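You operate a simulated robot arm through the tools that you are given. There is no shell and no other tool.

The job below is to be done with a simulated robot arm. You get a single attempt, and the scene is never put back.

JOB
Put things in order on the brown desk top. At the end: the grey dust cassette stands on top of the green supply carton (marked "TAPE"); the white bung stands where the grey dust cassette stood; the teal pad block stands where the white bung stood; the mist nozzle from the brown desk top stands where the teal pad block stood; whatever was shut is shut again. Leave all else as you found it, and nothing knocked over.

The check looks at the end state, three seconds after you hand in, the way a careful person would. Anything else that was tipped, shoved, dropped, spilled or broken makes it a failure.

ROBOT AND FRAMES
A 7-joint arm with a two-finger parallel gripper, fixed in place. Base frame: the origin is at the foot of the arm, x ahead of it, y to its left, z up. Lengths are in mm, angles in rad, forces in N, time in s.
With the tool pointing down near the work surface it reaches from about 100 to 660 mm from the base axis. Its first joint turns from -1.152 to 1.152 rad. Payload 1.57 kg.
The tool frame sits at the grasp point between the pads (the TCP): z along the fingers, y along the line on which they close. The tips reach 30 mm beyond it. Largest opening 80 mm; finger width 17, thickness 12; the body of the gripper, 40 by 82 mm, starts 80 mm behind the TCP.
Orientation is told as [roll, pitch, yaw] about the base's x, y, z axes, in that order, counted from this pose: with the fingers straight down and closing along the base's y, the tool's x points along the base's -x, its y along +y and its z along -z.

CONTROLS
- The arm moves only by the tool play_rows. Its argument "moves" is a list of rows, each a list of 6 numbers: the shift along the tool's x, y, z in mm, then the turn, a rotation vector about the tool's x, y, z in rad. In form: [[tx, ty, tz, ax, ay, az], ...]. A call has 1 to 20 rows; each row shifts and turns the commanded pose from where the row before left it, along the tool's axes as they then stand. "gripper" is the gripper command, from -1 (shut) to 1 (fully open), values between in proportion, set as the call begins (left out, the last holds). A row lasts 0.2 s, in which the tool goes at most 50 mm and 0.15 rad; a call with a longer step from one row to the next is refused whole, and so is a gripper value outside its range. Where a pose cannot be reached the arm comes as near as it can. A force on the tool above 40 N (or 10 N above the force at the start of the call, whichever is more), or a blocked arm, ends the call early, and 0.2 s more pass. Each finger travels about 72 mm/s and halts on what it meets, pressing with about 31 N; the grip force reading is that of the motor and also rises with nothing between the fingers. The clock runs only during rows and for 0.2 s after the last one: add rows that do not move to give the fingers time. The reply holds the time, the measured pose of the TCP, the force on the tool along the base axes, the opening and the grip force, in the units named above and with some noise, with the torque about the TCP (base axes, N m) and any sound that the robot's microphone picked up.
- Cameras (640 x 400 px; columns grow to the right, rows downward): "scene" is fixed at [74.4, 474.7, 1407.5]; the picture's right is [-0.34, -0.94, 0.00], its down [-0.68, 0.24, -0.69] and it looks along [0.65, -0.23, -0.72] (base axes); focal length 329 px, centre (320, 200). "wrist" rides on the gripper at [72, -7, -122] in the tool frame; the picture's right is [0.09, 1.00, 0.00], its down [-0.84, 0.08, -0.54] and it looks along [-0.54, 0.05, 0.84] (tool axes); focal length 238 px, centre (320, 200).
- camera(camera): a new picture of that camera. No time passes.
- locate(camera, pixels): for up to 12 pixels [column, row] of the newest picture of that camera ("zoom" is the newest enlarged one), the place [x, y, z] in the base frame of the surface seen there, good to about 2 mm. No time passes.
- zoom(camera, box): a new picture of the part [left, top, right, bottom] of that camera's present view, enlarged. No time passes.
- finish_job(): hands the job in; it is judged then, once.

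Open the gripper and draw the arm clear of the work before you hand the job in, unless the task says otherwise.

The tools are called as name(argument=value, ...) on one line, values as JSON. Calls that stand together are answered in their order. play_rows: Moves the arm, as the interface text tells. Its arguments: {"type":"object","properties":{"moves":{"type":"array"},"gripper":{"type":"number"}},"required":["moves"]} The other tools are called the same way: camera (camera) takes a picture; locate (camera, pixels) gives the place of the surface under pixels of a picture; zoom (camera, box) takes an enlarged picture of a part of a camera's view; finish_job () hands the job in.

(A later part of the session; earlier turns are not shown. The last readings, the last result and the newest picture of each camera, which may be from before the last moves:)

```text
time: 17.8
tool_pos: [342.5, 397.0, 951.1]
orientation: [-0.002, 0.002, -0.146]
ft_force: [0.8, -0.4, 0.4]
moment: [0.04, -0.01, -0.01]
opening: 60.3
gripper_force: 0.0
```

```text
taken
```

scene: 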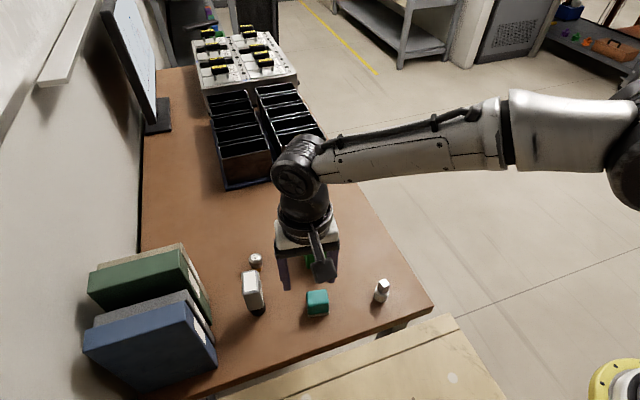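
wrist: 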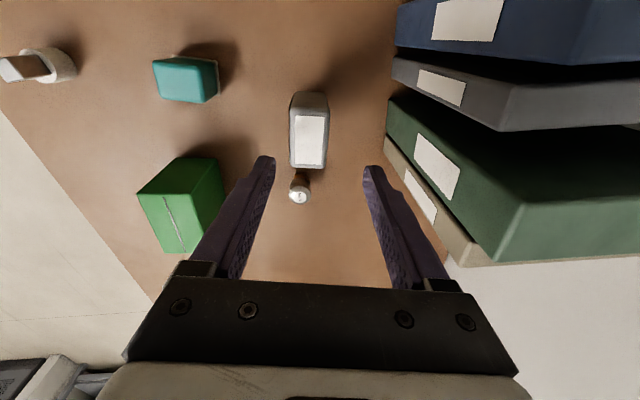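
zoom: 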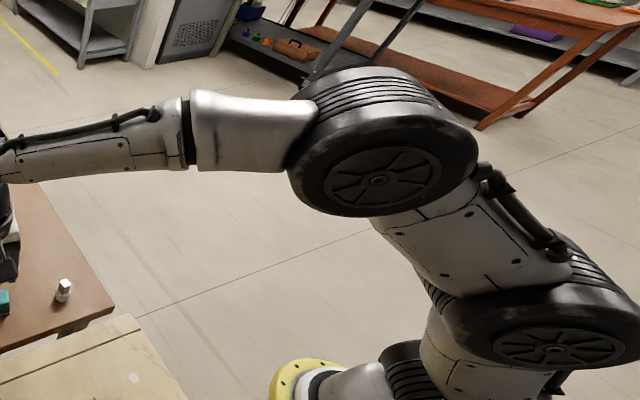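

The posture is good, with the elbow high and clear of the bench. I lower to z≈898 and move out over the cassette at (419.5,490.8), with the tips about 11 mm above its top.

play_rows(moves=[[0, 0, 27, 0, 0, 0], [0, 0, 26, 0, 0, 0], [-20.8, 34.7, 0, 0, 0, 0], [-20.8, 34.7, 0, 0, 0, 0], [-20.8, 34.7, 0, 0, 0, 0], [0, 0, 0, 0, 0, 0]], gripper=0.5)

camera(camera="wrist")

camera(camera="scene")

```text
time: 19.2
tool_pos: [419.4, 488.6, 897.8]
orientation: [-0.001, 0.001, -0.144]
ft_force: [0.1, 0.4, 0.4]
moment: [0.0, -0.03, 0.02]
opening: 59.9
gripper_force: 0.0
```

```text
taken
```

wrist: 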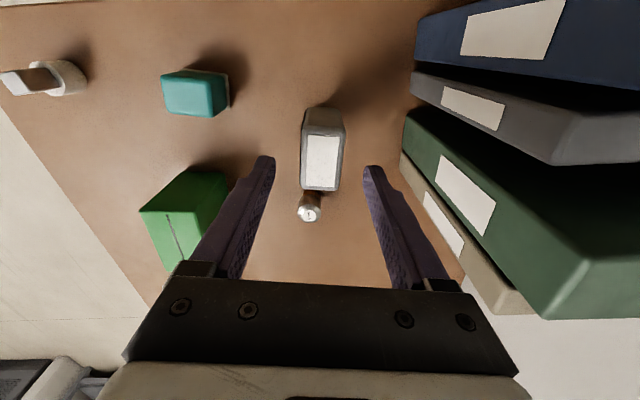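

```text
taken
```

scene: 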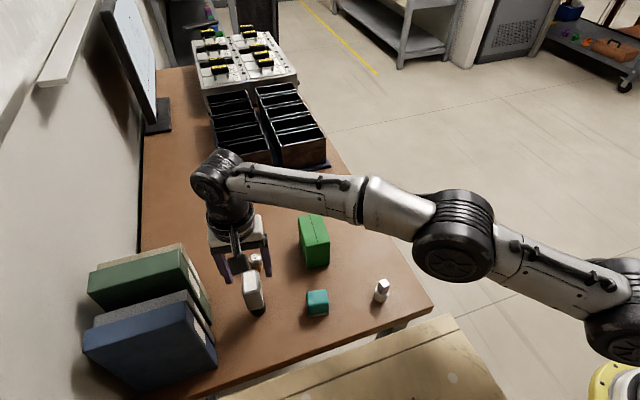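

The tool is at (419,489,898) and reached without trouble. The cassette top spans about columns 302–344 between the fingertips at 272 and 366. I locate its edges to centre the grip.

zoom(camera="wrist", box=[250, 90, 390, 230])

locate(camera="wrist", pixels=[[305, 150], [342, 150], [304, 175], [340, 175], [323, 165], [306, 135], [343, 135], [322, 115], [309, 213], [304, 197]])

locate(camera="scene", pixels=[[450, 250], [455, 200], [610, 330], [420, 250], [215, 180], [520, 285]])

```text
2.86 times, centred on (320, 160) of wrist
```

zoom: 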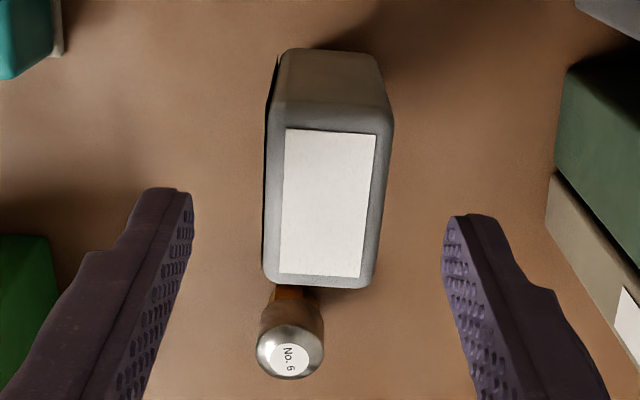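

```text
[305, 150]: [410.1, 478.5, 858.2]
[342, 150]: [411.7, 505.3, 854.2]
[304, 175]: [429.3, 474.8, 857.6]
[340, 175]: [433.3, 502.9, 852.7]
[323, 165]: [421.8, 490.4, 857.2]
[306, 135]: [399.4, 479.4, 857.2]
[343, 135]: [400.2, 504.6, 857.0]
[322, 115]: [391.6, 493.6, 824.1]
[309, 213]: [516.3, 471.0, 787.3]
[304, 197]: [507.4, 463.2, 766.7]
```

```text
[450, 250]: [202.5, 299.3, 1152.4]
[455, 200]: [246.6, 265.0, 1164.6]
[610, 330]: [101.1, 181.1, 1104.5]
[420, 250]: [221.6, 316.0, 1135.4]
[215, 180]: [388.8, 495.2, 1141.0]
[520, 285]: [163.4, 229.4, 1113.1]
```

The cassette is centred at y≈490.5 for x=419, so I shift by 2 mm along tool y. I then lower to z≈822, where the tips are at 792 beside its body.

play_rows(moves=[[0, 2, 0, 0, 0, 0], [0, 0, 25, 0, 0, 0], [0, 0, 25, 0, 0, 0], [0, 0, 26, 0, 0, 0], [0, 0, 0, 0, 0, 0]], gripper=0.5)

camera(camera="wrist")

zoom(camera="scene", box=[200, 220, 300, 320])

```text
time: 20.4
tool_pos: [419.0, 493.0, 820.7]
orientation: [-0.002, 0.001, -0.144]
ft_force: [0.1, -0.1, 0.2]
moment: [0.0, 0.0, -0.01]
opening: 60.1
gripper_force: 0.1
```

```text
taken
```

wrist: 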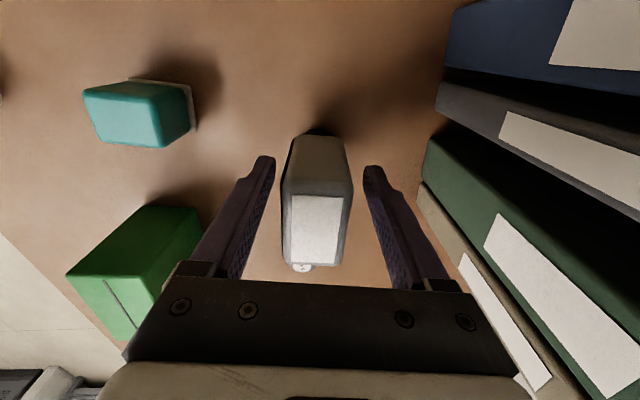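

```text
4.00 times, centred on (250, 270) of scene
```

zoom: 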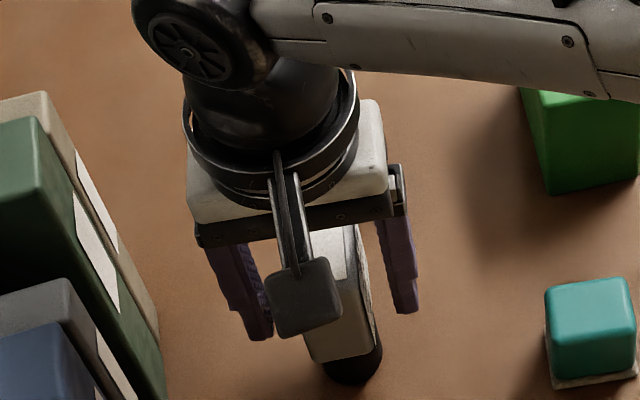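

The reading is y=493.0, so the cassette sits about 2.7 mm toward tool −y. I correct that, then close the gripper in a separate call.

play_rows(moves=[[0, -2.6, 0, 0, 0, 0], [0, 0, 0, 0, 0, 0], [0, 0, 0, 0, 0, 0]], gripper=0.5)

play_rows(moves=[[0, 0, 0, 0, 0, 0], [0, 0, 0, 0, 0, 0], [0, 0, 0, 0, 0, 0], [0, 0, 0, 0, 0, 0], [0, 0, 0, 0, 0, 0]], gripper=-0.6)

camera(camera="wrist")

```text
time: 21.2
tool_pos: [418.4, 489.7, 820.6]
orientation: [-0.002, 0.002, -0.145]
ft_force: [0.2, 0.2, -0.3]
moment: [0.03, 0.01, -0.02]
opening: 59.9
gripper_force: 0.1
```

```text
time: 22.4
tool_pos: [418.6, 489.1, 821.2]
orientation: [-0.001, 0.002, -0.144]
ft_force: [0.0, 0.4, 0.5]
moment: [0.08, 0.03, 0.01]
opening: 31.6
gripper_force: 31.2
```

```text
taken
```

wrist: 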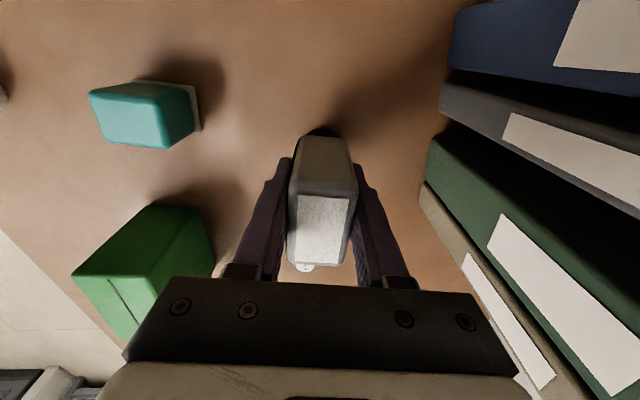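

The grip holds at 31.6 mm with 31 N. I lift 15 mm first and read the force for a secure hold.

play_rows(moves=[[0, 0, -5, 0, 0, 0], [0, 0, -10, 0, 0, 0], [0, 0, 0, 0, 0, 0]])

zoom(camera="scene", box=[200, 220, 300, 320])

```text
time: 23.2
tool_pos: [417.5, 489.5, 836.5]
orientation: [-0.002, 0.003, -0.143]
ft_force: [0.0, 0.6, -0.8]
moment: [0.04, 0.0, 0.01]
opening: 31.4
gripper_force: 31.1
```

```text
4.00 times, centred on (250, 270) of scene
```

zoom: 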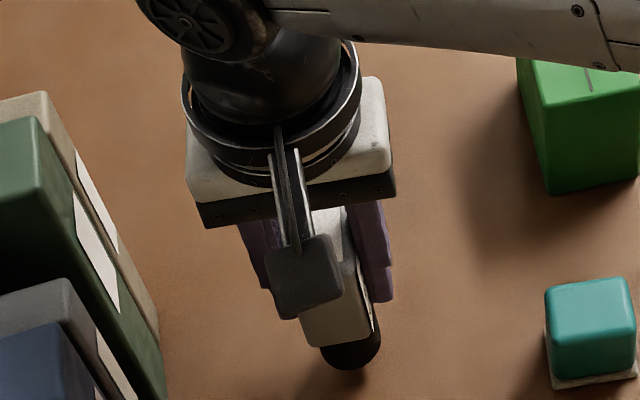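

The cassette is lifted and hangs straight. I move inward and up to (375,430,960), clear of everything.

play_rows(moves=[[8.3, -16.3, -30.9, 0, 0, 0], [8.3, -16.3, -30.9, 0, 0, 0], [8.3, -16.3, -30.9, 0, 0, 0], [8.3, -16.3, -30.9, 0, 0, 0], [0, 0, 0, 0, 0, 0]])

play_rows(moves=[[-30.7, -15.3, 0, 0, 0, 0], [-30.7, -15.3, 0, 0, 0, 0], [-30.7, -15.3, 0, 0, 0, 0], [-30.7, -15.3, 0, 0, 0, 0], [-30.7, -15.3, 0, 0, 0, 0], [0, 0, 0, 0, 0, -0.045], [0, 0, 0, 0, 0, 0], [0, 0, 0, 0, 0, 0]])

camera(camera="scene")

camera(camera="wrist")

```text
time: 24.4
tool_pos: [377.1, 428.8, 960.1]
orientation: [-0.003, 0.001, -0.145]
ft_force: [-0.2, -0.7, -1.4]
moment: [0.0, 0.0, 0.0]
opening: 31.7
gripper_force: 31.1
```

```text
time: 26.2
tool_pos: [517.2, 331.4, 960.3]
orientation: [-0.003, 0.003, -0.099]
ft_force: [-0.7, 0.4, -1.1]
moment: [0.02, -0.01, -0.01]
opening: 31.7
gripper_force: 31.2
```

```text
taken
```

scene: 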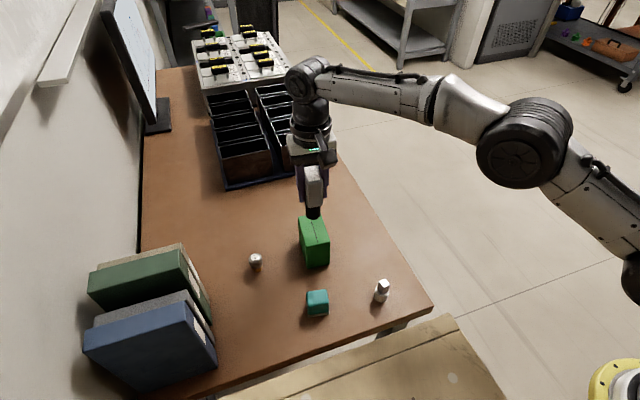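

```text
taken
```

wrist: 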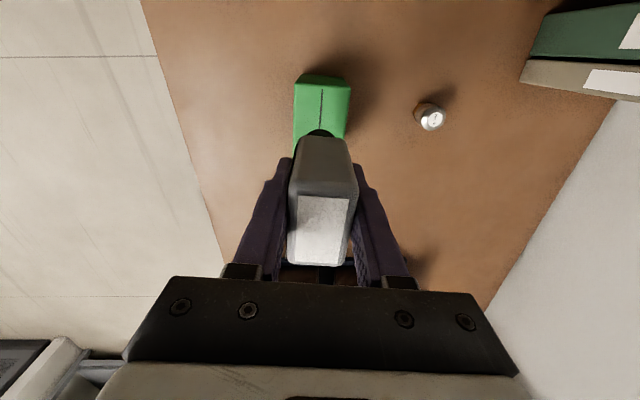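

The cassette hangs over the carton at TCP (517,331,960). I zoom in to check the alignment of its foot over the carton's top.

zoom(camera="scene", box=[270, 140, 360, 280])

zoom(camera="wrist", box=[250, 60, 410, 220])

```text
2.86 times, centred on (315, 210) of scene
```

zoom: 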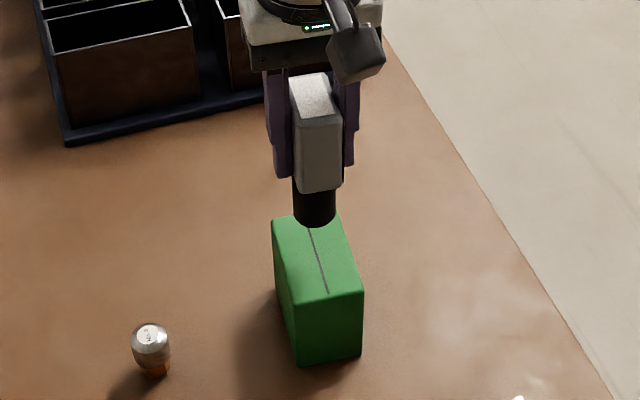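

```text
2.50 times, centred on (330, 140) of wrist
```

zoom: 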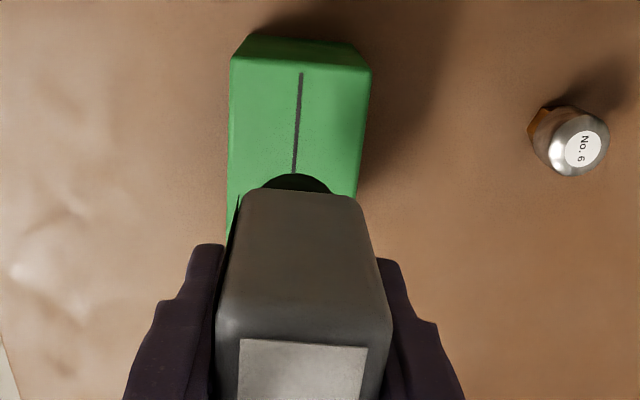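

The black foot appears at zoom (315,210). I locate its edges and bottom to know the release height.

zoom(camera="scene", box=[290, 160, 345, 240])

```text
5.00 times, centred on (318, 200) of scene
```

zoom: 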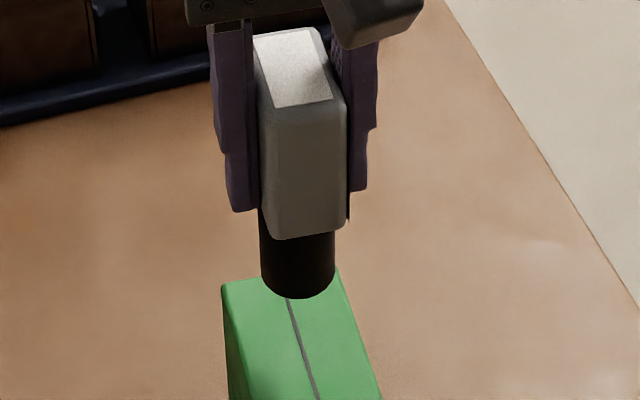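

locate(camera="zoom", pixels=[[298, 292], [298, 270], [298, 245], [264, 265], [331, 262], [300, 225], [300, 110], [280, 60], [268, 280], [328, 278]])

```text
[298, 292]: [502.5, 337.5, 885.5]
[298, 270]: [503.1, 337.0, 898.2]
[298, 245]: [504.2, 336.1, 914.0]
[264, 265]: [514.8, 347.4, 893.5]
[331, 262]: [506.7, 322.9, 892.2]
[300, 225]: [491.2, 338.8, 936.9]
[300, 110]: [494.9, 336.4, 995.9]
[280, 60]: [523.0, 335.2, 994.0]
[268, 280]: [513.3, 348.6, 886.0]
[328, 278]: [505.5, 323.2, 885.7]
```

The foot's centre is about (514.7,333.5), with its bottom near z≈880 and the carton top at 831. I nudge to centre it and lower 44 mm.

play_rows(moves=[[-1.4, -1.3, 10, 0, 0, 0], [0, 0, 17, 0, 0, 0], [0, 0, 12, 0, 0, 0], [0, 0, 5, 0, 0, 0], [0, 0, 0, 0, 0, 0], [0, 0, 0, 0, 0, 0]])

zoom(camera="scene", box=[280, 170, 350, 270])

```text
time: 27.6
tool_pos: [515.2, 329.4, 915.1]
orientation: [-0.002, 0.001, -0.101]
ft_force: [0.4, -0.5, -1.2]
moment: [0.0, 0.0, -0.04]
opening: 31.6
gripper_force: 31.5
```

```text
4.00 times, centred on (315, 220) of scene
```

zoom: 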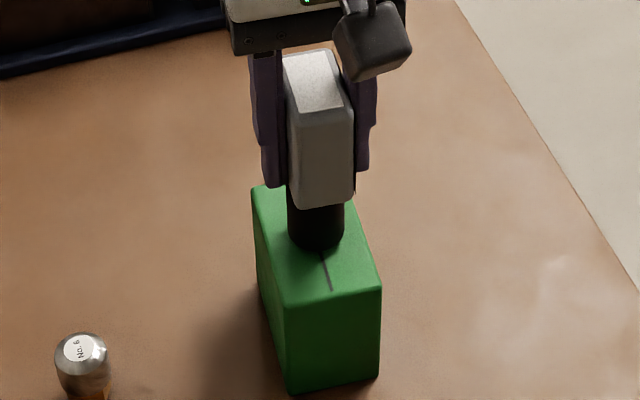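

There is no contact yet at z=915; I expect it near 911.5. I lower in 1 mm rows, watching the force.

play_rows(moves=[[-2, 0, 1, 0, 0, 0], [0, 0, 1, 0, 0, 0], [0, 0, 1, 0, 0, 0], [0, 0, 0, 0, 0, 0]])

zoom(camera="scene", box=[290, 190, 345, 260])

```text
time: 28.6
tool_pos: [520.5, 329.1, 912.9]
orientation: [-0.001, 0.0, -0.1]
ft_force: [0.5, 0.7, -1.0]
moment: [-0.02, 0.01, 0.0]
opening: 31.5
gripper_force: 31.4
```

```text
5.71 times, centred on (318, 225) of scene
```

zoom: 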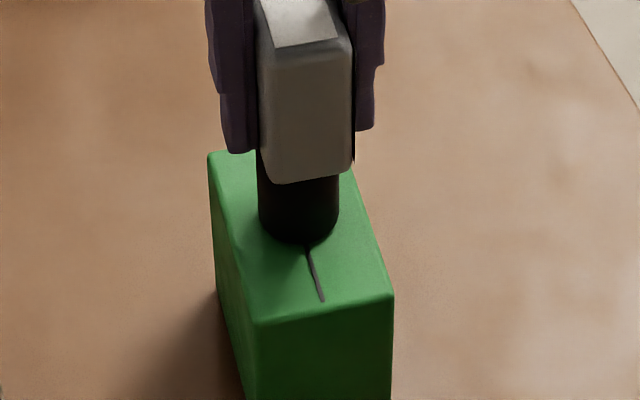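

Force is still only the weight (−1 N). I continue with two more 1 mm steps.

play_rows(moves=[[0, 0, 1, 0, 0, 0], [0, 0, 0, 0, 0, 0]])

play_rows(moves=[[0, 0, 1, 0, 0, 0], [0, 0, 0, 0, 0, 0]])

```text
time: 29.2
tool_pos: [520.7, 328.5, 909.7]
orientation: [-0.002, 0.001, -0.102]
ft_force: [-0.6, 0.6, 0.4]
moment: [0.0, 0.02, 0.01]
opening: 31.7
gripper_force: 31.1
```

```text
time: 29.8
tool_pos: [519.7, 329.8, 910.4]
orientation: [0.0, -0.002, -0.102]
ft_force: [-2.6, 0.1, 8.8]
moment: [-0.03, 0.29, -0.01]
opening: 31.3
gripper_force: 31.2
```

Contact is confirmed (Fz ≈ 8.8 N). I ease up 0.6 mm to relieve the force and then open the fingers.

play_rows(moves=[[0, 0, -0.6, 0, 0, 0], [0, 0, 0, 0, 0, 0]])

play_rows(moves=[[0, 0, 0, 0, 0, 0], [0, 0, 0, 0, 0, 0], [0, 0, 0, 0, 0, 0], [0, 0, 0, 0, 0, 0]], gripper=0.5)

zoom(camera="scene", box=[280, 170, 350, 270])

camera(camera="wrist")

```text
time: 30.4
tool_pos: [520.4, 328.9, 910.5]
orientation: [-0.001, 0.0, -0.102]
ft_force: [-3.5, -2.1, 11.5]
moment: [-0.09, 0.35, 0.02]
opening: 31.8
gripper_force: 31.2
```

```text
time: 31.4
tool_pos: [519.7, 329.8, 909.5]
orientation: [-0.002, 0.0, -0.102]
ft_force: [0.1, -0.4, 0.3]
moment: [0.01, 0.0, 0.04]
opening: 60.1
gripper_force: 0.1
```

```text
4.00 times, centred on (315, 220) of scene
```

zoom: 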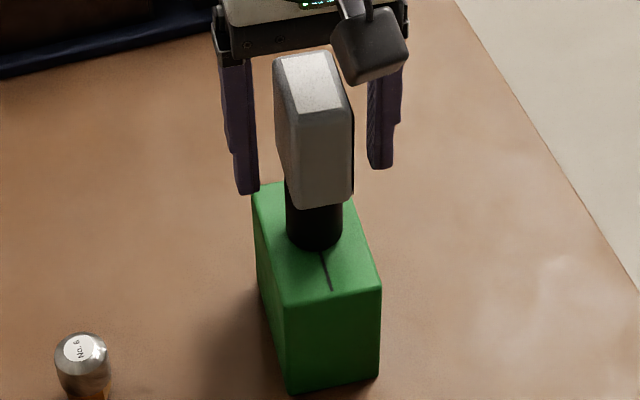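

```text
taken
```

wrist: 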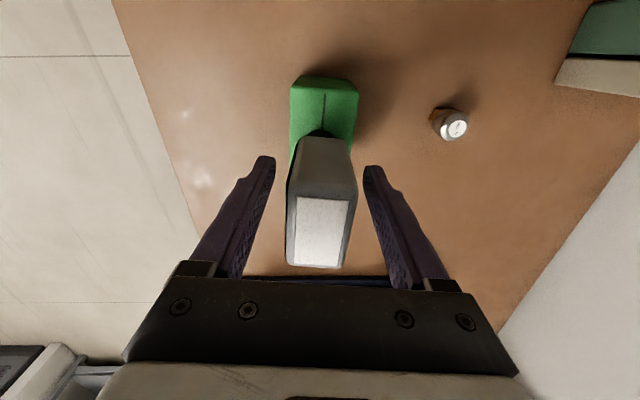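

The cassette stands upright on the carton. I raise straight up to z≈992 so the fingertips clear its top, then retract inward.

play_rows(moves=[[0, 0, -20, 0, 0, 0], [0, 0, -31, 0, 0, 0], [0, 0, -31, 0, 0, 0], [0, 0, 0, 0, 0, 0]])

play_rows(moves=[[35, -15, 0, 0, 0, 0], [35, -15, 0, 0, 0, 0], [35, -15, 0, 0, 0, 0], [35, -15, 0, 0, 0, 0], [30, -10, 0, 0, 0, 0], [0, 0, 0, 0, 0, 0]])

camera(camera="scene")

camera(camera="wrist")

```text
time: 32.4
tool_pos: [521.7, 329.0, 995.7]
orientation: [-0.001, 0.003, -0.1]
ft_force: [0.0, -0.5, -0.3]
moment: [0.05, 0.01, -0.03]
opening: 60.1
gripper_force: 0.0
```

```text
time: 33.8
tool_pos: [341.7, 278.3, 994.0]
orientation: [-0.002, 0.002, -0.102]
ft_force: [-0.1, 0.3, -0.2]
moment: [0.02, 0.0, 0.01]
opening: 59.6
gripper_force: 0.0
```

```text
taken
```

scene: 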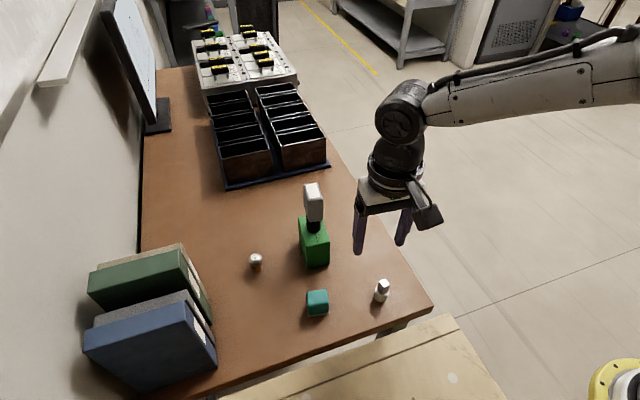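

```text
taken
```

wrist: 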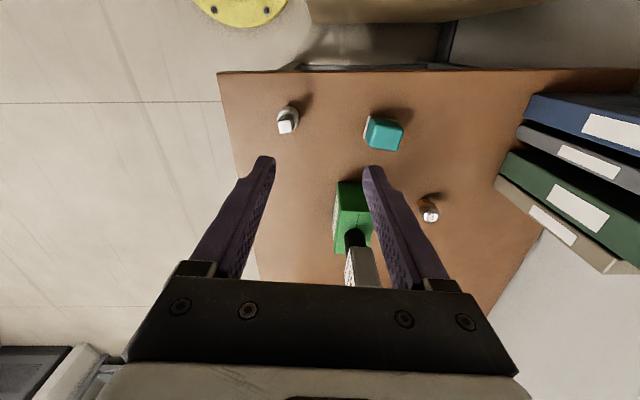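

All is standing: the cassette is on the carton at (314,205). I zoom into the carton, bung, teal block and nozzle in turn and measure them carefully, starting with the carton and cassette.

zoom(camera="scene", box=[280, 175, 350, 275])

locate(camera="zoom", pixels=[[255, 200], [376, 288], [285, 302], [313, 255], [313, 235], [289, 225], [341, 225], [312, 68], [312, 150]])

zoom(camera="scene", box=[360, 270, 402, 310])

```text
4.00 times, centred on (315, 225) of scene
```

zoom: 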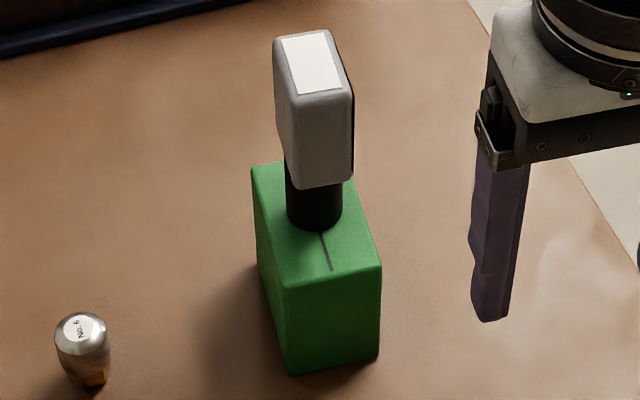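

```text
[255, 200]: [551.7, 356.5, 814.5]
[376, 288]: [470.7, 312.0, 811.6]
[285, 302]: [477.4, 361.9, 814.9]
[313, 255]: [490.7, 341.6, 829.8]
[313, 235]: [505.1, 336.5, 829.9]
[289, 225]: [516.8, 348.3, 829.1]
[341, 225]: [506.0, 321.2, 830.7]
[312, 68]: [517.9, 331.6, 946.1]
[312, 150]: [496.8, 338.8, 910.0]
```

```text
10.00 times, centred on (381, 290) of scene
```

zoom: 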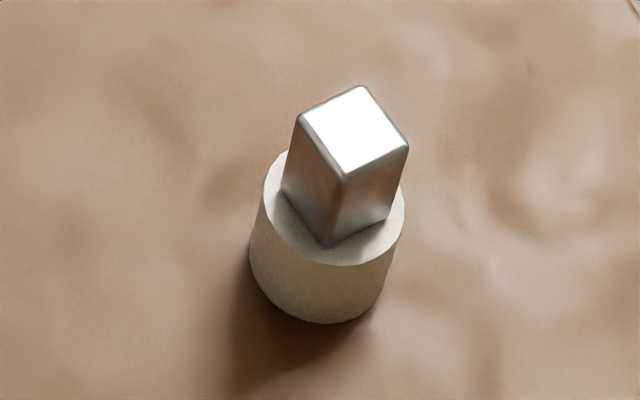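

The cassette is at (518,331) on the carton, centred well. I locate the bung's post corners and the white cylinder's edges in this zoom.

locate(camera="zoom", pixels=[[304, 120], [360, 90], [402, 145], [344, 172], [353, 130], [262, 250], [393, 240], [325, 310], [270, 200], [398, 205], [330, 255], [335, 220]])

zoom(camera="scene", box=[298, 280, 338, 325])

```text
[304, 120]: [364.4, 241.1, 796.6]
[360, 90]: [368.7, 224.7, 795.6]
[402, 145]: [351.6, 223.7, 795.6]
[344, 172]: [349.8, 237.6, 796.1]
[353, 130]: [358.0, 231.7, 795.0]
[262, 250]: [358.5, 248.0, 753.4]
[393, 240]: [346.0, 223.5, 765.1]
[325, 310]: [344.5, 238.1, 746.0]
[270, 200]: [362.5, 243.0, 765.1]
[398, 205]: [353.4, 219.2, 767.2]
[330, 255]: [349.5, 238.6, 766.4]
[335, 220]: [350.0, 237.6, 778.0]
```

```text
8.89 times, centred on (318, 302) of scene
```

zoom: 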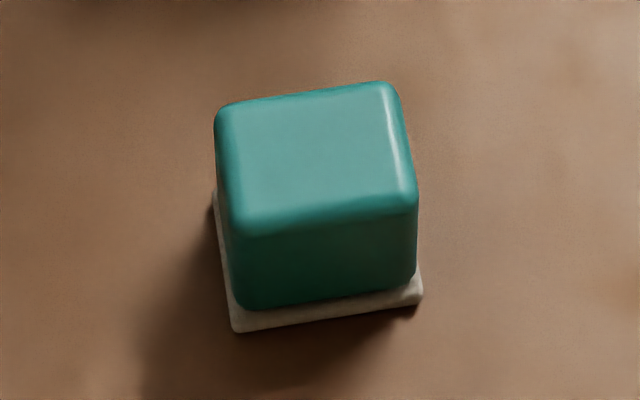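

The bung's post is about 16 mm square, centred near (358,232), with its top at z=796 and yaw around +0.2. Now I locate the teal block's corners and base.

locate(camera="zoom", pixels=[[222, 115], [388, 92], [410, 195], [240, 225], [315, 155], [235, 328], [420, 295], [418, 280], [228, 290], [300, 270], [218, 215], [330, 312]])

zoom(camera="scene", box=[236, 245, 276, 280])

```text
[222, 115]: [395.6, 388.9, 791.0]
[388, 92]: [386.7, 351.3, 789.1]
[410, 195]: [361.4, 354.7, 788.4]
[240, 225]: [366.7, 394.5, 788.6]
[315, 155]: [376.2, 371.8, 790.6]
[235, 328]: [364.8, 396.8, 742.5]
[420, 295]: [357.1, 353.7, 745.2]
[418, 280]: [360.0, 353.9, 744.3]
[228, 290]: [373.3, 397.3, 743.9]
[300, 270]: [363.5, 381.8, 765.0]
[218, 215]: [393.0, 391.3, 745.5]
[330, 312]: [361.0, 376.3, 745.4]
```

```text
11.43 times, centred on (256, 262) of scene
```

zoom: 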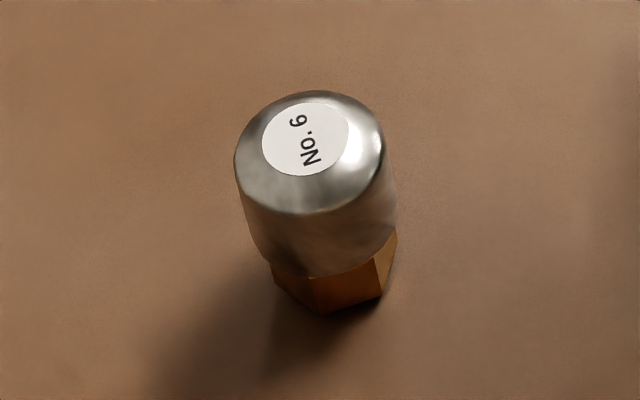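

The teal block's top centre is about (377.5,372), roughly 40 mm along y and 30 mm along x, with yaw about −0.13. I locate points on the nozzle.

locate(camera="zoom", pixels=[[306, 138], [245, 160], [380, 155], [308, 205], [320, 240], [250, 220], [392, 210], [325, 270], [275, 272], [395, 245], [325, 308], [318, 290]])

```text
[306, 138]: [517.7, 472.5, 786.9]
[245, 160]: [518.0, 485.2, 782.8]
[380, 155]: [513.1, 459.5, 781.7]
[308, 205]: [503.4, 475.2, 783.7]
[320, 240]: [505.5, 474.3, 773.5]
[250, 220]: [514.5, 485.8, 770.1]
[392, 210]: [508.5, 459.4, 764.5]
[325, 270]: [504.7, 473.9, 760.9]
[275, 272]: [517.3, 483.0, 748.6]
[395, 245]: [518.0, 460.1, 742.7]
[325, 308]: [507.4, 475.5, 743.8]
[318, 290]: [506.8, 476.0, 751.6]
```

The nozzle is centred near (516.5,472), about 700 mm out, so it will need a tilted reach later. Next is the bung: I move above it to z≈855 for a close measurement.

play_rows(moves=[[-5, -11.4, 35, 0, 0, 0], [-5, -11.4, 35, 0, 0, 0], [-5, -11.4, 35, 0, 0, 0], [-5, -11.4, 34, 0, 0, 0], [0, 0, 0, 0, 0, 0], [0, 0, 0, 0, 0, 0]], gripper=0.5)

camera(camera="wrist")

zoom(camera="wrist", box=[250, 90, 410, 230])

```text
time: 35.2
tool_pos: [357.2, 228.9, 853.1]
orientation: [-0.001, 0.001, -0.102]
ft_force: [-0.3, -1.4, 0.4]
moment: [0.0, -0.04, 0.02]
opening: 59.8
gripper_force: 0.1
```

```text
taken
```

wrist: 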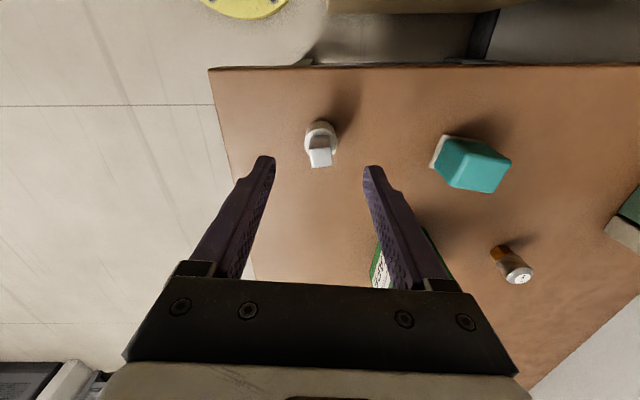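

```text
2.86 times, centred on (330, 160) of wrist
```

zoom: 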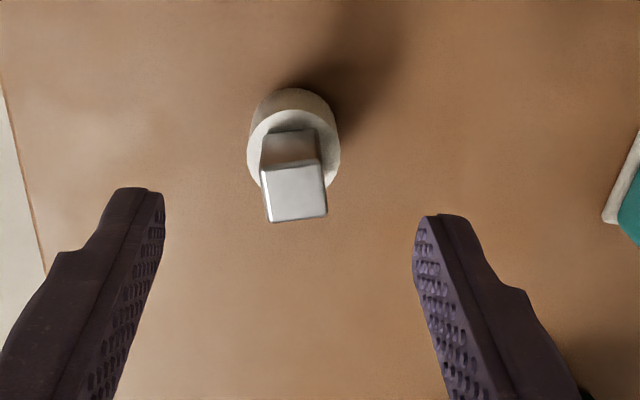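

From the wrist, the bung's white rim spans about (250,150) to (339,150) in the zoom and its post top is centred at (296,193). I locate these.

locate(camera="zoom", pixels=[[253, 150], [336, 152], [293, 118], [267, 173], [320, 168], [324, 213], [273, 218], [296, 193], [292, 95], [258, 120], [330, 120], [334, 170]])

```text
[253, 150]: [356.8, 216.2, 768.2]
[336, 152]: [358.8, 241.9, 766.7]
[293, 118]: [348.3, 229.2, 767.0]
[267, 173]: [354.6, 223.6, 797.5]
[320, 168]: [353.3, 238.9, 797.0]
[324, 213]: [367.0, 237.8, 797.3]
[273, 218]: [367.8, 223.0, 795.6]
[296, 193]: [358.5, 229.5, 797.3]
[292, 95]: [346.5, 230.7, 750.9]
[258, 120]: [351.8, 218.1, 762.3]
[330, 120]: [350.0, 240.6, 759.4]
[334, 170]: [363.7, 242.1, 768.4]
```

The bung's centre is about (359.5,230.5), with a diameter near 28 mm. I correct by a couple of millimetres and lower to z≈776, with the tips at 746 beside the white cylinder.

play_rows(moves=[[-2.1, 1.7, 20, 0, 0, 0], [0, 0, 28, 0, 0, 0], [0, 0, 20, 0, 0, 0], [0, 0, 9, 0, 0, 0], [0, 0, 0, 0, 0, 0], [0, 0, 0, 0, 0, 0]])

camera(camera="wrist")

zoom(camera="scene", box=[340, 250, 420, 320])

```text
time: 36.6
tool_pos: [362.3, 229.8, 778.1]
orientation: [-0.003, 0.002, -0.101]
ft_force: [-0.1, -0.5, -0.6]
moment: [-0.02, 0.04, 0.0]
opening: 59.9
gripper_force: 0.1
```

```text
taken
```

wrist: 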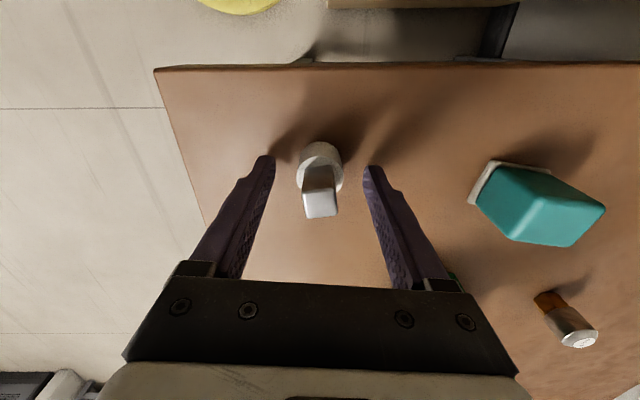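

```text
5.71 times, centred on (380, 285) of scene
```

zoom: 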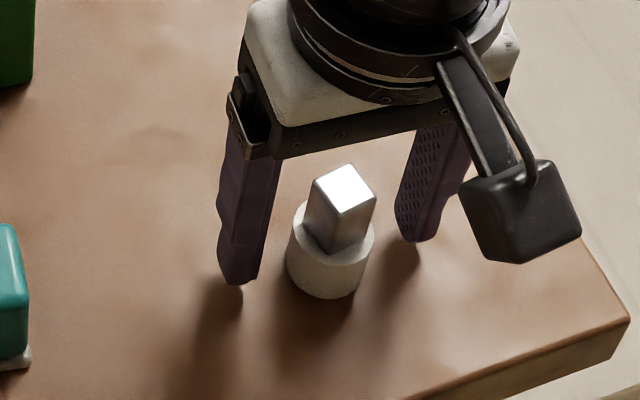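

The cylinder at (320,165) is midway between the fingertips at (268,160) and (372,170). I close on it now.

play_rows(moves=[[0, 0, 0, 0, 0, 0], [0, 0, 0, 0, 0, 0], [0, 0, 0, 0, 0, 0], [0, 0, 0, 0, 0, 0], [0, 0, 0, 0, 0, 0]], gripper=-0.6)

camera(camera="wrist")

zoom(camera="scene", box=[340, 250, 420, 320])

```text
time: 37.8
tool_pos: [362.6, 229.7, 777.3]
orientation: [-0.001, 0.003, -0.101]
ft_force: [0.0, 0.7, -0.7]
moment: [0.0, -0.02, -0.01]
opening: 28.7
gripper_force: 31.1
```

```text
taken
```

wrist: 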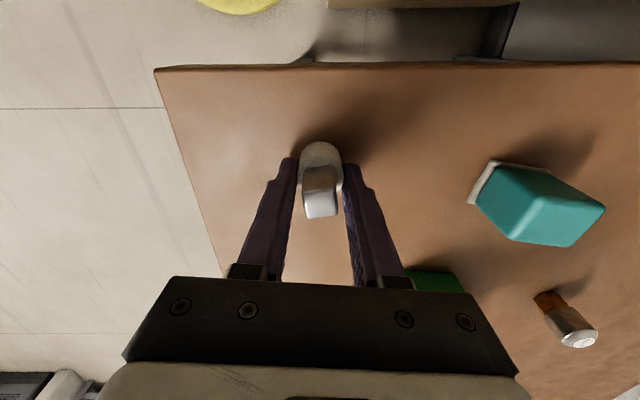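

```text
5.71 times, centred on (380, 285) of scene
```

zoom: 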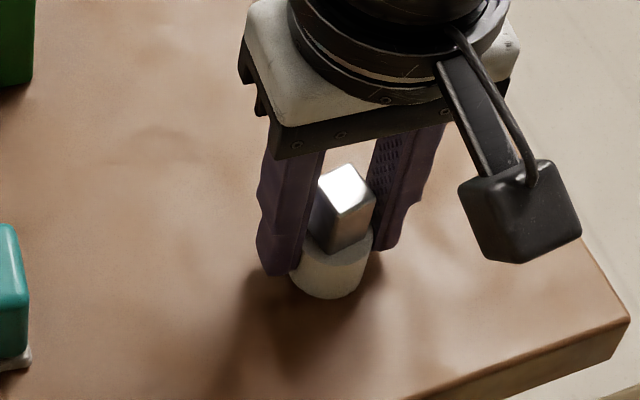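

The grip on the bung is firm at 28.7 mm. I lift it to z≈880 and check that it came up straight.

play_rows(moves=[[0, 0, -5, 0, 0, 0], [0, 0, -25, 0, 0, 0], [0, 0, -35, 0, 0, 0], [0, 0, -38, 0, 0, 0], [0, 0, 0, 0, 0, 0], [0, 0, 0, 0, 0, 0]])

zoom(camera="scene", box=[340, 210, 430, 310])

camera(camera="wrist")

```text
time: 39.2
tool_pos: [360.6, 226.4, 877.7]
orientation: [-0.004, 0.003, -0.103]
ft_force: [1.2, -0.8, 0.1]
moment: [0.0, 0.02, 0.0]
opening: 28.5
gripper_force: 30.9
```

```text
4.00 times, centred on (385, 260) of scene
```

zoom: 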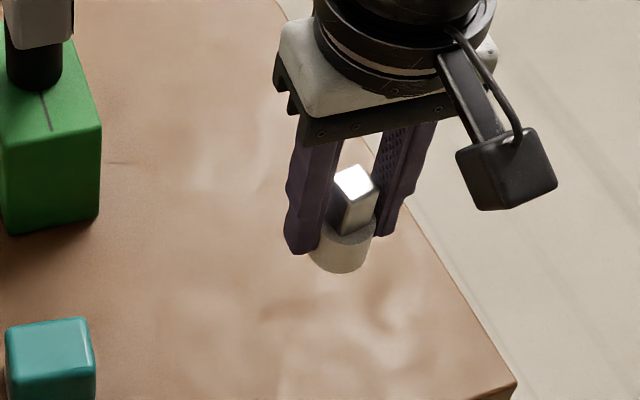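

```text
taken
```

wrist: 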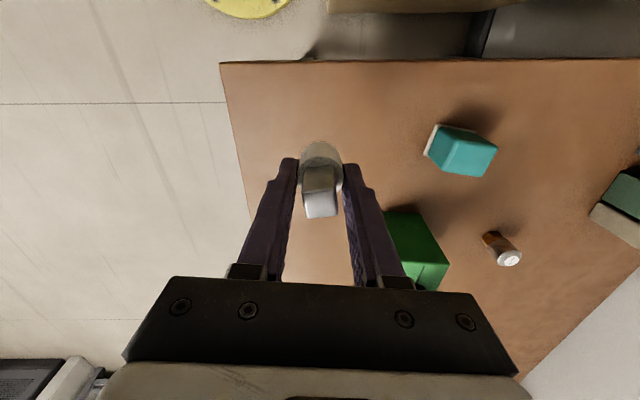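

The bung is held upright. I carry it at z≈878 across to above the cassette's old place near (421,490).

play_rows(moves=[[-5.57, 44.1, 0, 0, 0, 0], [-5.57, 44.1, 0, 0, 0, 0], [-5.57, 44.1, 0, 0, 0, 0], [-5.57, 44.1, 0, 0, 0, 0], [-5.57, 44.1, 0, 0, 0, 0], [-5.57, 44.1, 0, 0, 0, 0], [0, 0, 0, 0, 0, 0], [0, 0, 0, 0, 0, 0]])

camera(camera="scene")

zoom(camera="scene", box=[210, 220, 290, 310])

```text
time: 41.0
tool_pos: [421.1, 492.2, 878.6]
orientation: [-0.002, 0.001, -0.102]
ft_force: [0.6, -0.2, -0.7]
moment: [0.0, 0.0, -0.03]
opening: 28.7
gripper_force: 30.9
```

```text
taken
```

scene: 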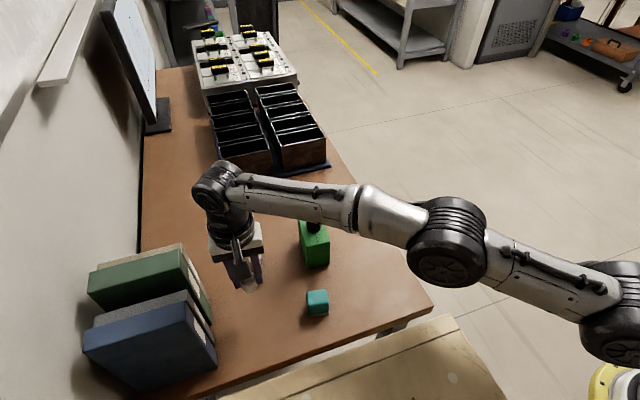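

```text
4.44 times, centred on (250, 265) of scene
```

zoom: 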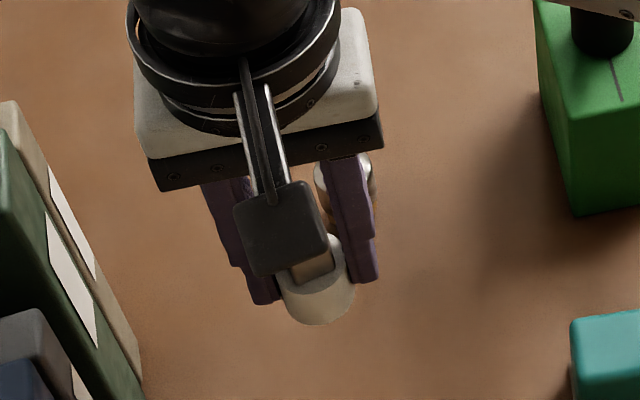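

The bung is over the spot at TCP (421,492,879). I locate its cylinder to get its true centre before lowering.

locate(camera="zoom", pixels=[[317, 318], [318, 305], [318, 290], [285, 295], [351, 290], [290, 310], [345, 308], [310, 265], [336, 250]])

```text
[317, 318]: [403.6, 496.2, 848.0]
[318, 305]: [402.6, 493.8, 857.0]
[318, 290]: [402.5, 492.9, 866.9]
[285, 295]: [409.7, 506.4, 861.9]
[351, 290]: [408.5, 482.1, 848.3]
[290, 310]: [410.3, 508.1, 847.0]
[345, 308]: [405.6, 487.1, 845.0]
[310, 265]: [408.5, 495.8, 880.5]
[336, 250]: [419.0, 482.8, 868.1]
```

By this measure the bung's centre is about (416.7,494.6), against the target (418.5,491.3). I cross-check with the wrist camera before correcting.

camera(camera="wrist")

zoom(camera="wrist", box=[280, 120, 360, 230])

```text
taken
```

wrist: 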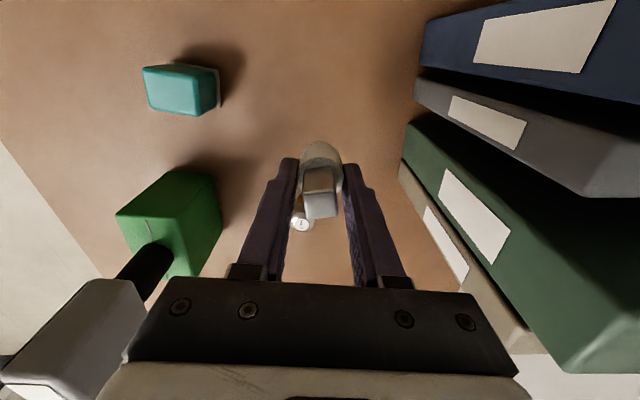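

```text
3.64 times, centred on (320, 175) of wrist
```

zoom: 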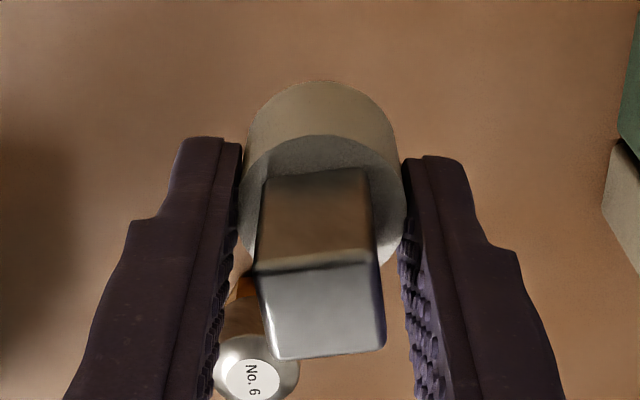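

The bung sits straight between the pads. I locate its post-top corners and rim points.

locate(camera="zoom", pixels=[[265, 275], [368, 262], [380, 338], [278, 350], [322, 305], [325, 95], [322, 140], [255, 120], [390, 125]])

```text
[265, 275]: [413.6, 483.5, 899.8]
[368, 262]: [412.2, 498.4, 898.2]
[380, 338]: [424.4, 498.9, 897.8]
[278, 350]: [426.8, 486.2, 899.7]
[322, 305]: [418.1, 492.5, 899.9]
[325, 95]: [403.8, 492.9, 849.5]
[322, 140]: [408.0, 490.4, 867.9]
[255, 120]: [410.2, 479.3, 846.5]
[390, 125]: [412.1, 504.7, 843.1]
```

Comparing the same camera's figures, the bung needs a shift of about (+1.4,−2). I apply that and lower 96 mm, stopping just above the desk.

play_rows(moves=[[-1.6, -1.85, 10, 0, 0, 0], [0, 0, 30, 0, 0, 0], [0, 0, 30, 0, 0, 0], [0, 0, 18, 0, 0, 0], [0, 0, 8, 0, 0, 0], [0, 0, 0, 0, 0, 0], [0, 0, 0, 0, 0, 0]])

zoom(camera="scene", box=[210, 230, 290, 330])

```text
time: 42.6
tool_pos: [421.4, 488.6, 782.5]
orientation: [-0.002, 0.003, -0.102]
ft_force: [0.0, 0.7, -0.4]
moment: [0.03, -0.01, 0.02]
opening: 28.5
gripper_force: 31.0
```

```text
4.00 times, centred on (250, 280) of scene
```

zoom: 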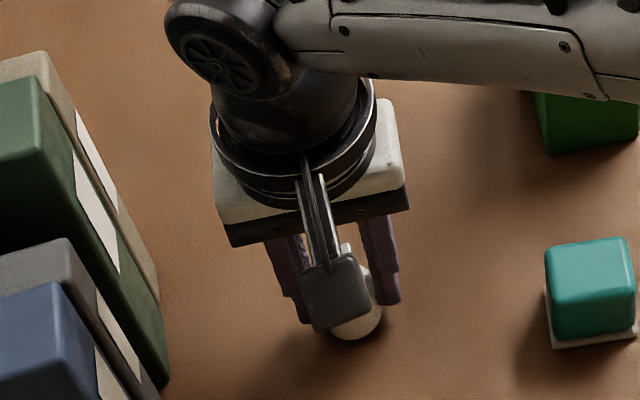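

There is no contact yet at z=782.5. I lower in small steps toward 777.5.

play_rows(moves=[[0, 0, 1.5, 0, 0, 0], [0, 0, 1.5, 0, 0, 0], [0, 0, 0, 0, 0, 0]])

play_rows(moves=[[0, 0, 1, 0, 0, 0], [0, 0, 0, 0, 0, 0]])

play_rows(moves=[[0, 0, 1, 0, 0, 0], [0, 0, 0, 0, 0, 0]])

```text
time: 43.4
tool_pos: [422.1, 489.5, 781.6]
orientation: [0.0, 0.002, -0.1]
ft_force: [-0.6, 0.4, -0.4]
moment: [0.0, 0.04, -0.01]
opening: 28.7
gripper_force: 31.2
```

```text
time: 44.0
tool_pos: [421.1, 489.3, 779.9]
orientation: [-0.001, 0.002, -0.101]
ft_force: [0.7, 0.8, -0.7]
moment: [0.0, 0.01, -0.01]
opening: 28.6
gripper_force: 31.0
```

```text
time: 44.6
tool_pos: [422.6, 489.9, 779.2]
orientation: [-0.002, 0.003, -0.103]
ft_force: [-0.1, -0.3, -0.9]
moment: [0.0, 0.0, -0.04]
opening: 28.9
gripper_force: 31.2
```

Still no contact (Fz ≈ −0.9) at z≈779. I go down in further 1 mm steps.

play_rows(moves=[[0, 0, 1, 0, 0, 0], [0, 0, 0, 0, 0, 0]])

play_rows(moves=[[0, 0, 0.8, 0, 0, 0], [0, 0, 0, 0, 0, 0]])

```text
time: 45.2
tool_pos: [420.7, 489.0, 777.6]
orientation: [-0.002, 0.002, -0.102]
ft_force: [0.2, 0.4, -0.1]
moment: [0.0, 0.01, -0.02]
opening: 28.6
gripper_force: 30.8
```

```text
time: 45.8
tool_pos: [421.7, 488.9, 778.8]
orientation: [-0.001, 0.001, -0.102]
ft_force: [-0.4, -0.5, -1.1]
moment: [-0.03, 0.03, -0.08]
opening: 28.6
gripper_force: 30.9
```

Readings are noisy but show no contact. I continue in 0.8 mm steps.

play_rows(moves=[[0, 0, 0.8, 0, 0, 0], [0, 0, 0, 0, 0, 0]])

play_rows(moves=[[0, 0, 0.8, 0, 0, 0], [0, 0, 0, 0, 0, 0]])

```text
time: 46.4
tool_pos: [422.7, 488.7, 777.0]
orientation: [-0.004, 0.002, -0.101]
ft_force: [0.0, 0.1, 1.2]
moment: [0.06, -0.03, 0.03]
opening: 28.5
gripper_force: 30.4
```

```text
time: 47.0
tool_pos: [422.9, 489.6, 776.4]
orientation: [0.0, 0.0, -0.1]
ft_force: [-0.1, -2.0, 6.1]
moment: [-0.1, 0.0, -0.01]
opening: 28.8
gripper_force: 31.0
```

Contact shows at Fz ≈ 6 N. I open the fingers and check the bung.

play_rows(moves=[[0, 0, 0, 0, 0, 0], [0, 0, 0, 0, 0, 0], [0, 0, 0, 0, 0, 0], [0, 0, 0, 0, 0, 0]], gripper=0.5)

camera(camera="wrist")

zoom(camera="scene", box=[210, 230, 290, 330])

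```text
time: 48.0
tool_pos: [422.6, 489.2, 776.4]
orientation: [-0.002, 0.003, -0.1]
ft_force: [-0.2, -0.6, 0.0]
moment: [0.0, 0.0, 0.02]
opening: 59.7
gripper_force: 0.0
```

```text
taken
```

wrist: 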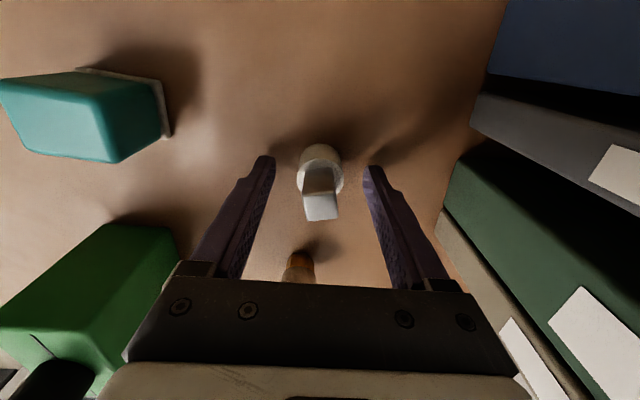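

```text
4.00 times, centred on (250, 280) of scene
```

zoom: 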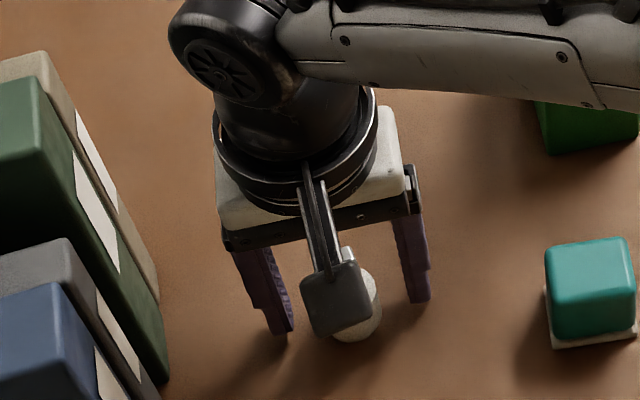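

The bung stands upright where the cassette was. I raise and move diagonally toward the teal block at (377,372).

play_rows(moves=[[0, 0, -20, 0, 0, 0], [0, 0, -30, 0, 0, 0], [0, 0, -20, 0, 0, 0], [10, -30, -5, 0, 0, 0], [10, -30, -5, 0, 0, 0], [10, -30, -5, 0, 0, 0], [3, -31, 0, 0, 0, 0], [0, 0, 0, 0, 0, 0], [0, 0, 0, 0, 0, 0]], gripper=1)

camera(camera="wrist")

camera(camera="scene")

```text
time: 50.0
tool_pos: [376.2, 373.5, 861.8]
orientation: [-0.002, 0.001, -0.101]
ft_force: [0.6, -0.4, 0.1]
moment: [-0.01, -0.02, -0.03]
opening: 80.0
gripper_force: 0.0
```

```text
taken
```

wrist: 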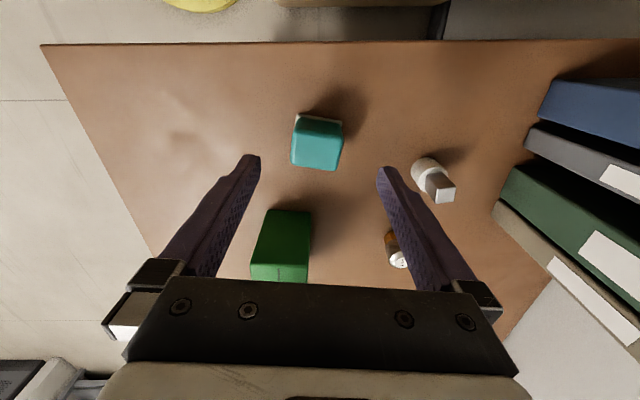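

```text
taken
```

scene: 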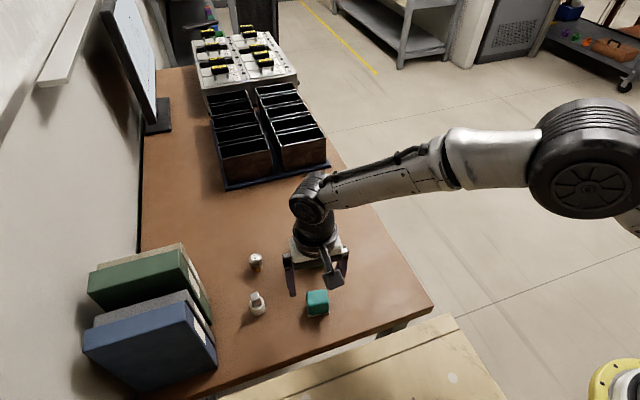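

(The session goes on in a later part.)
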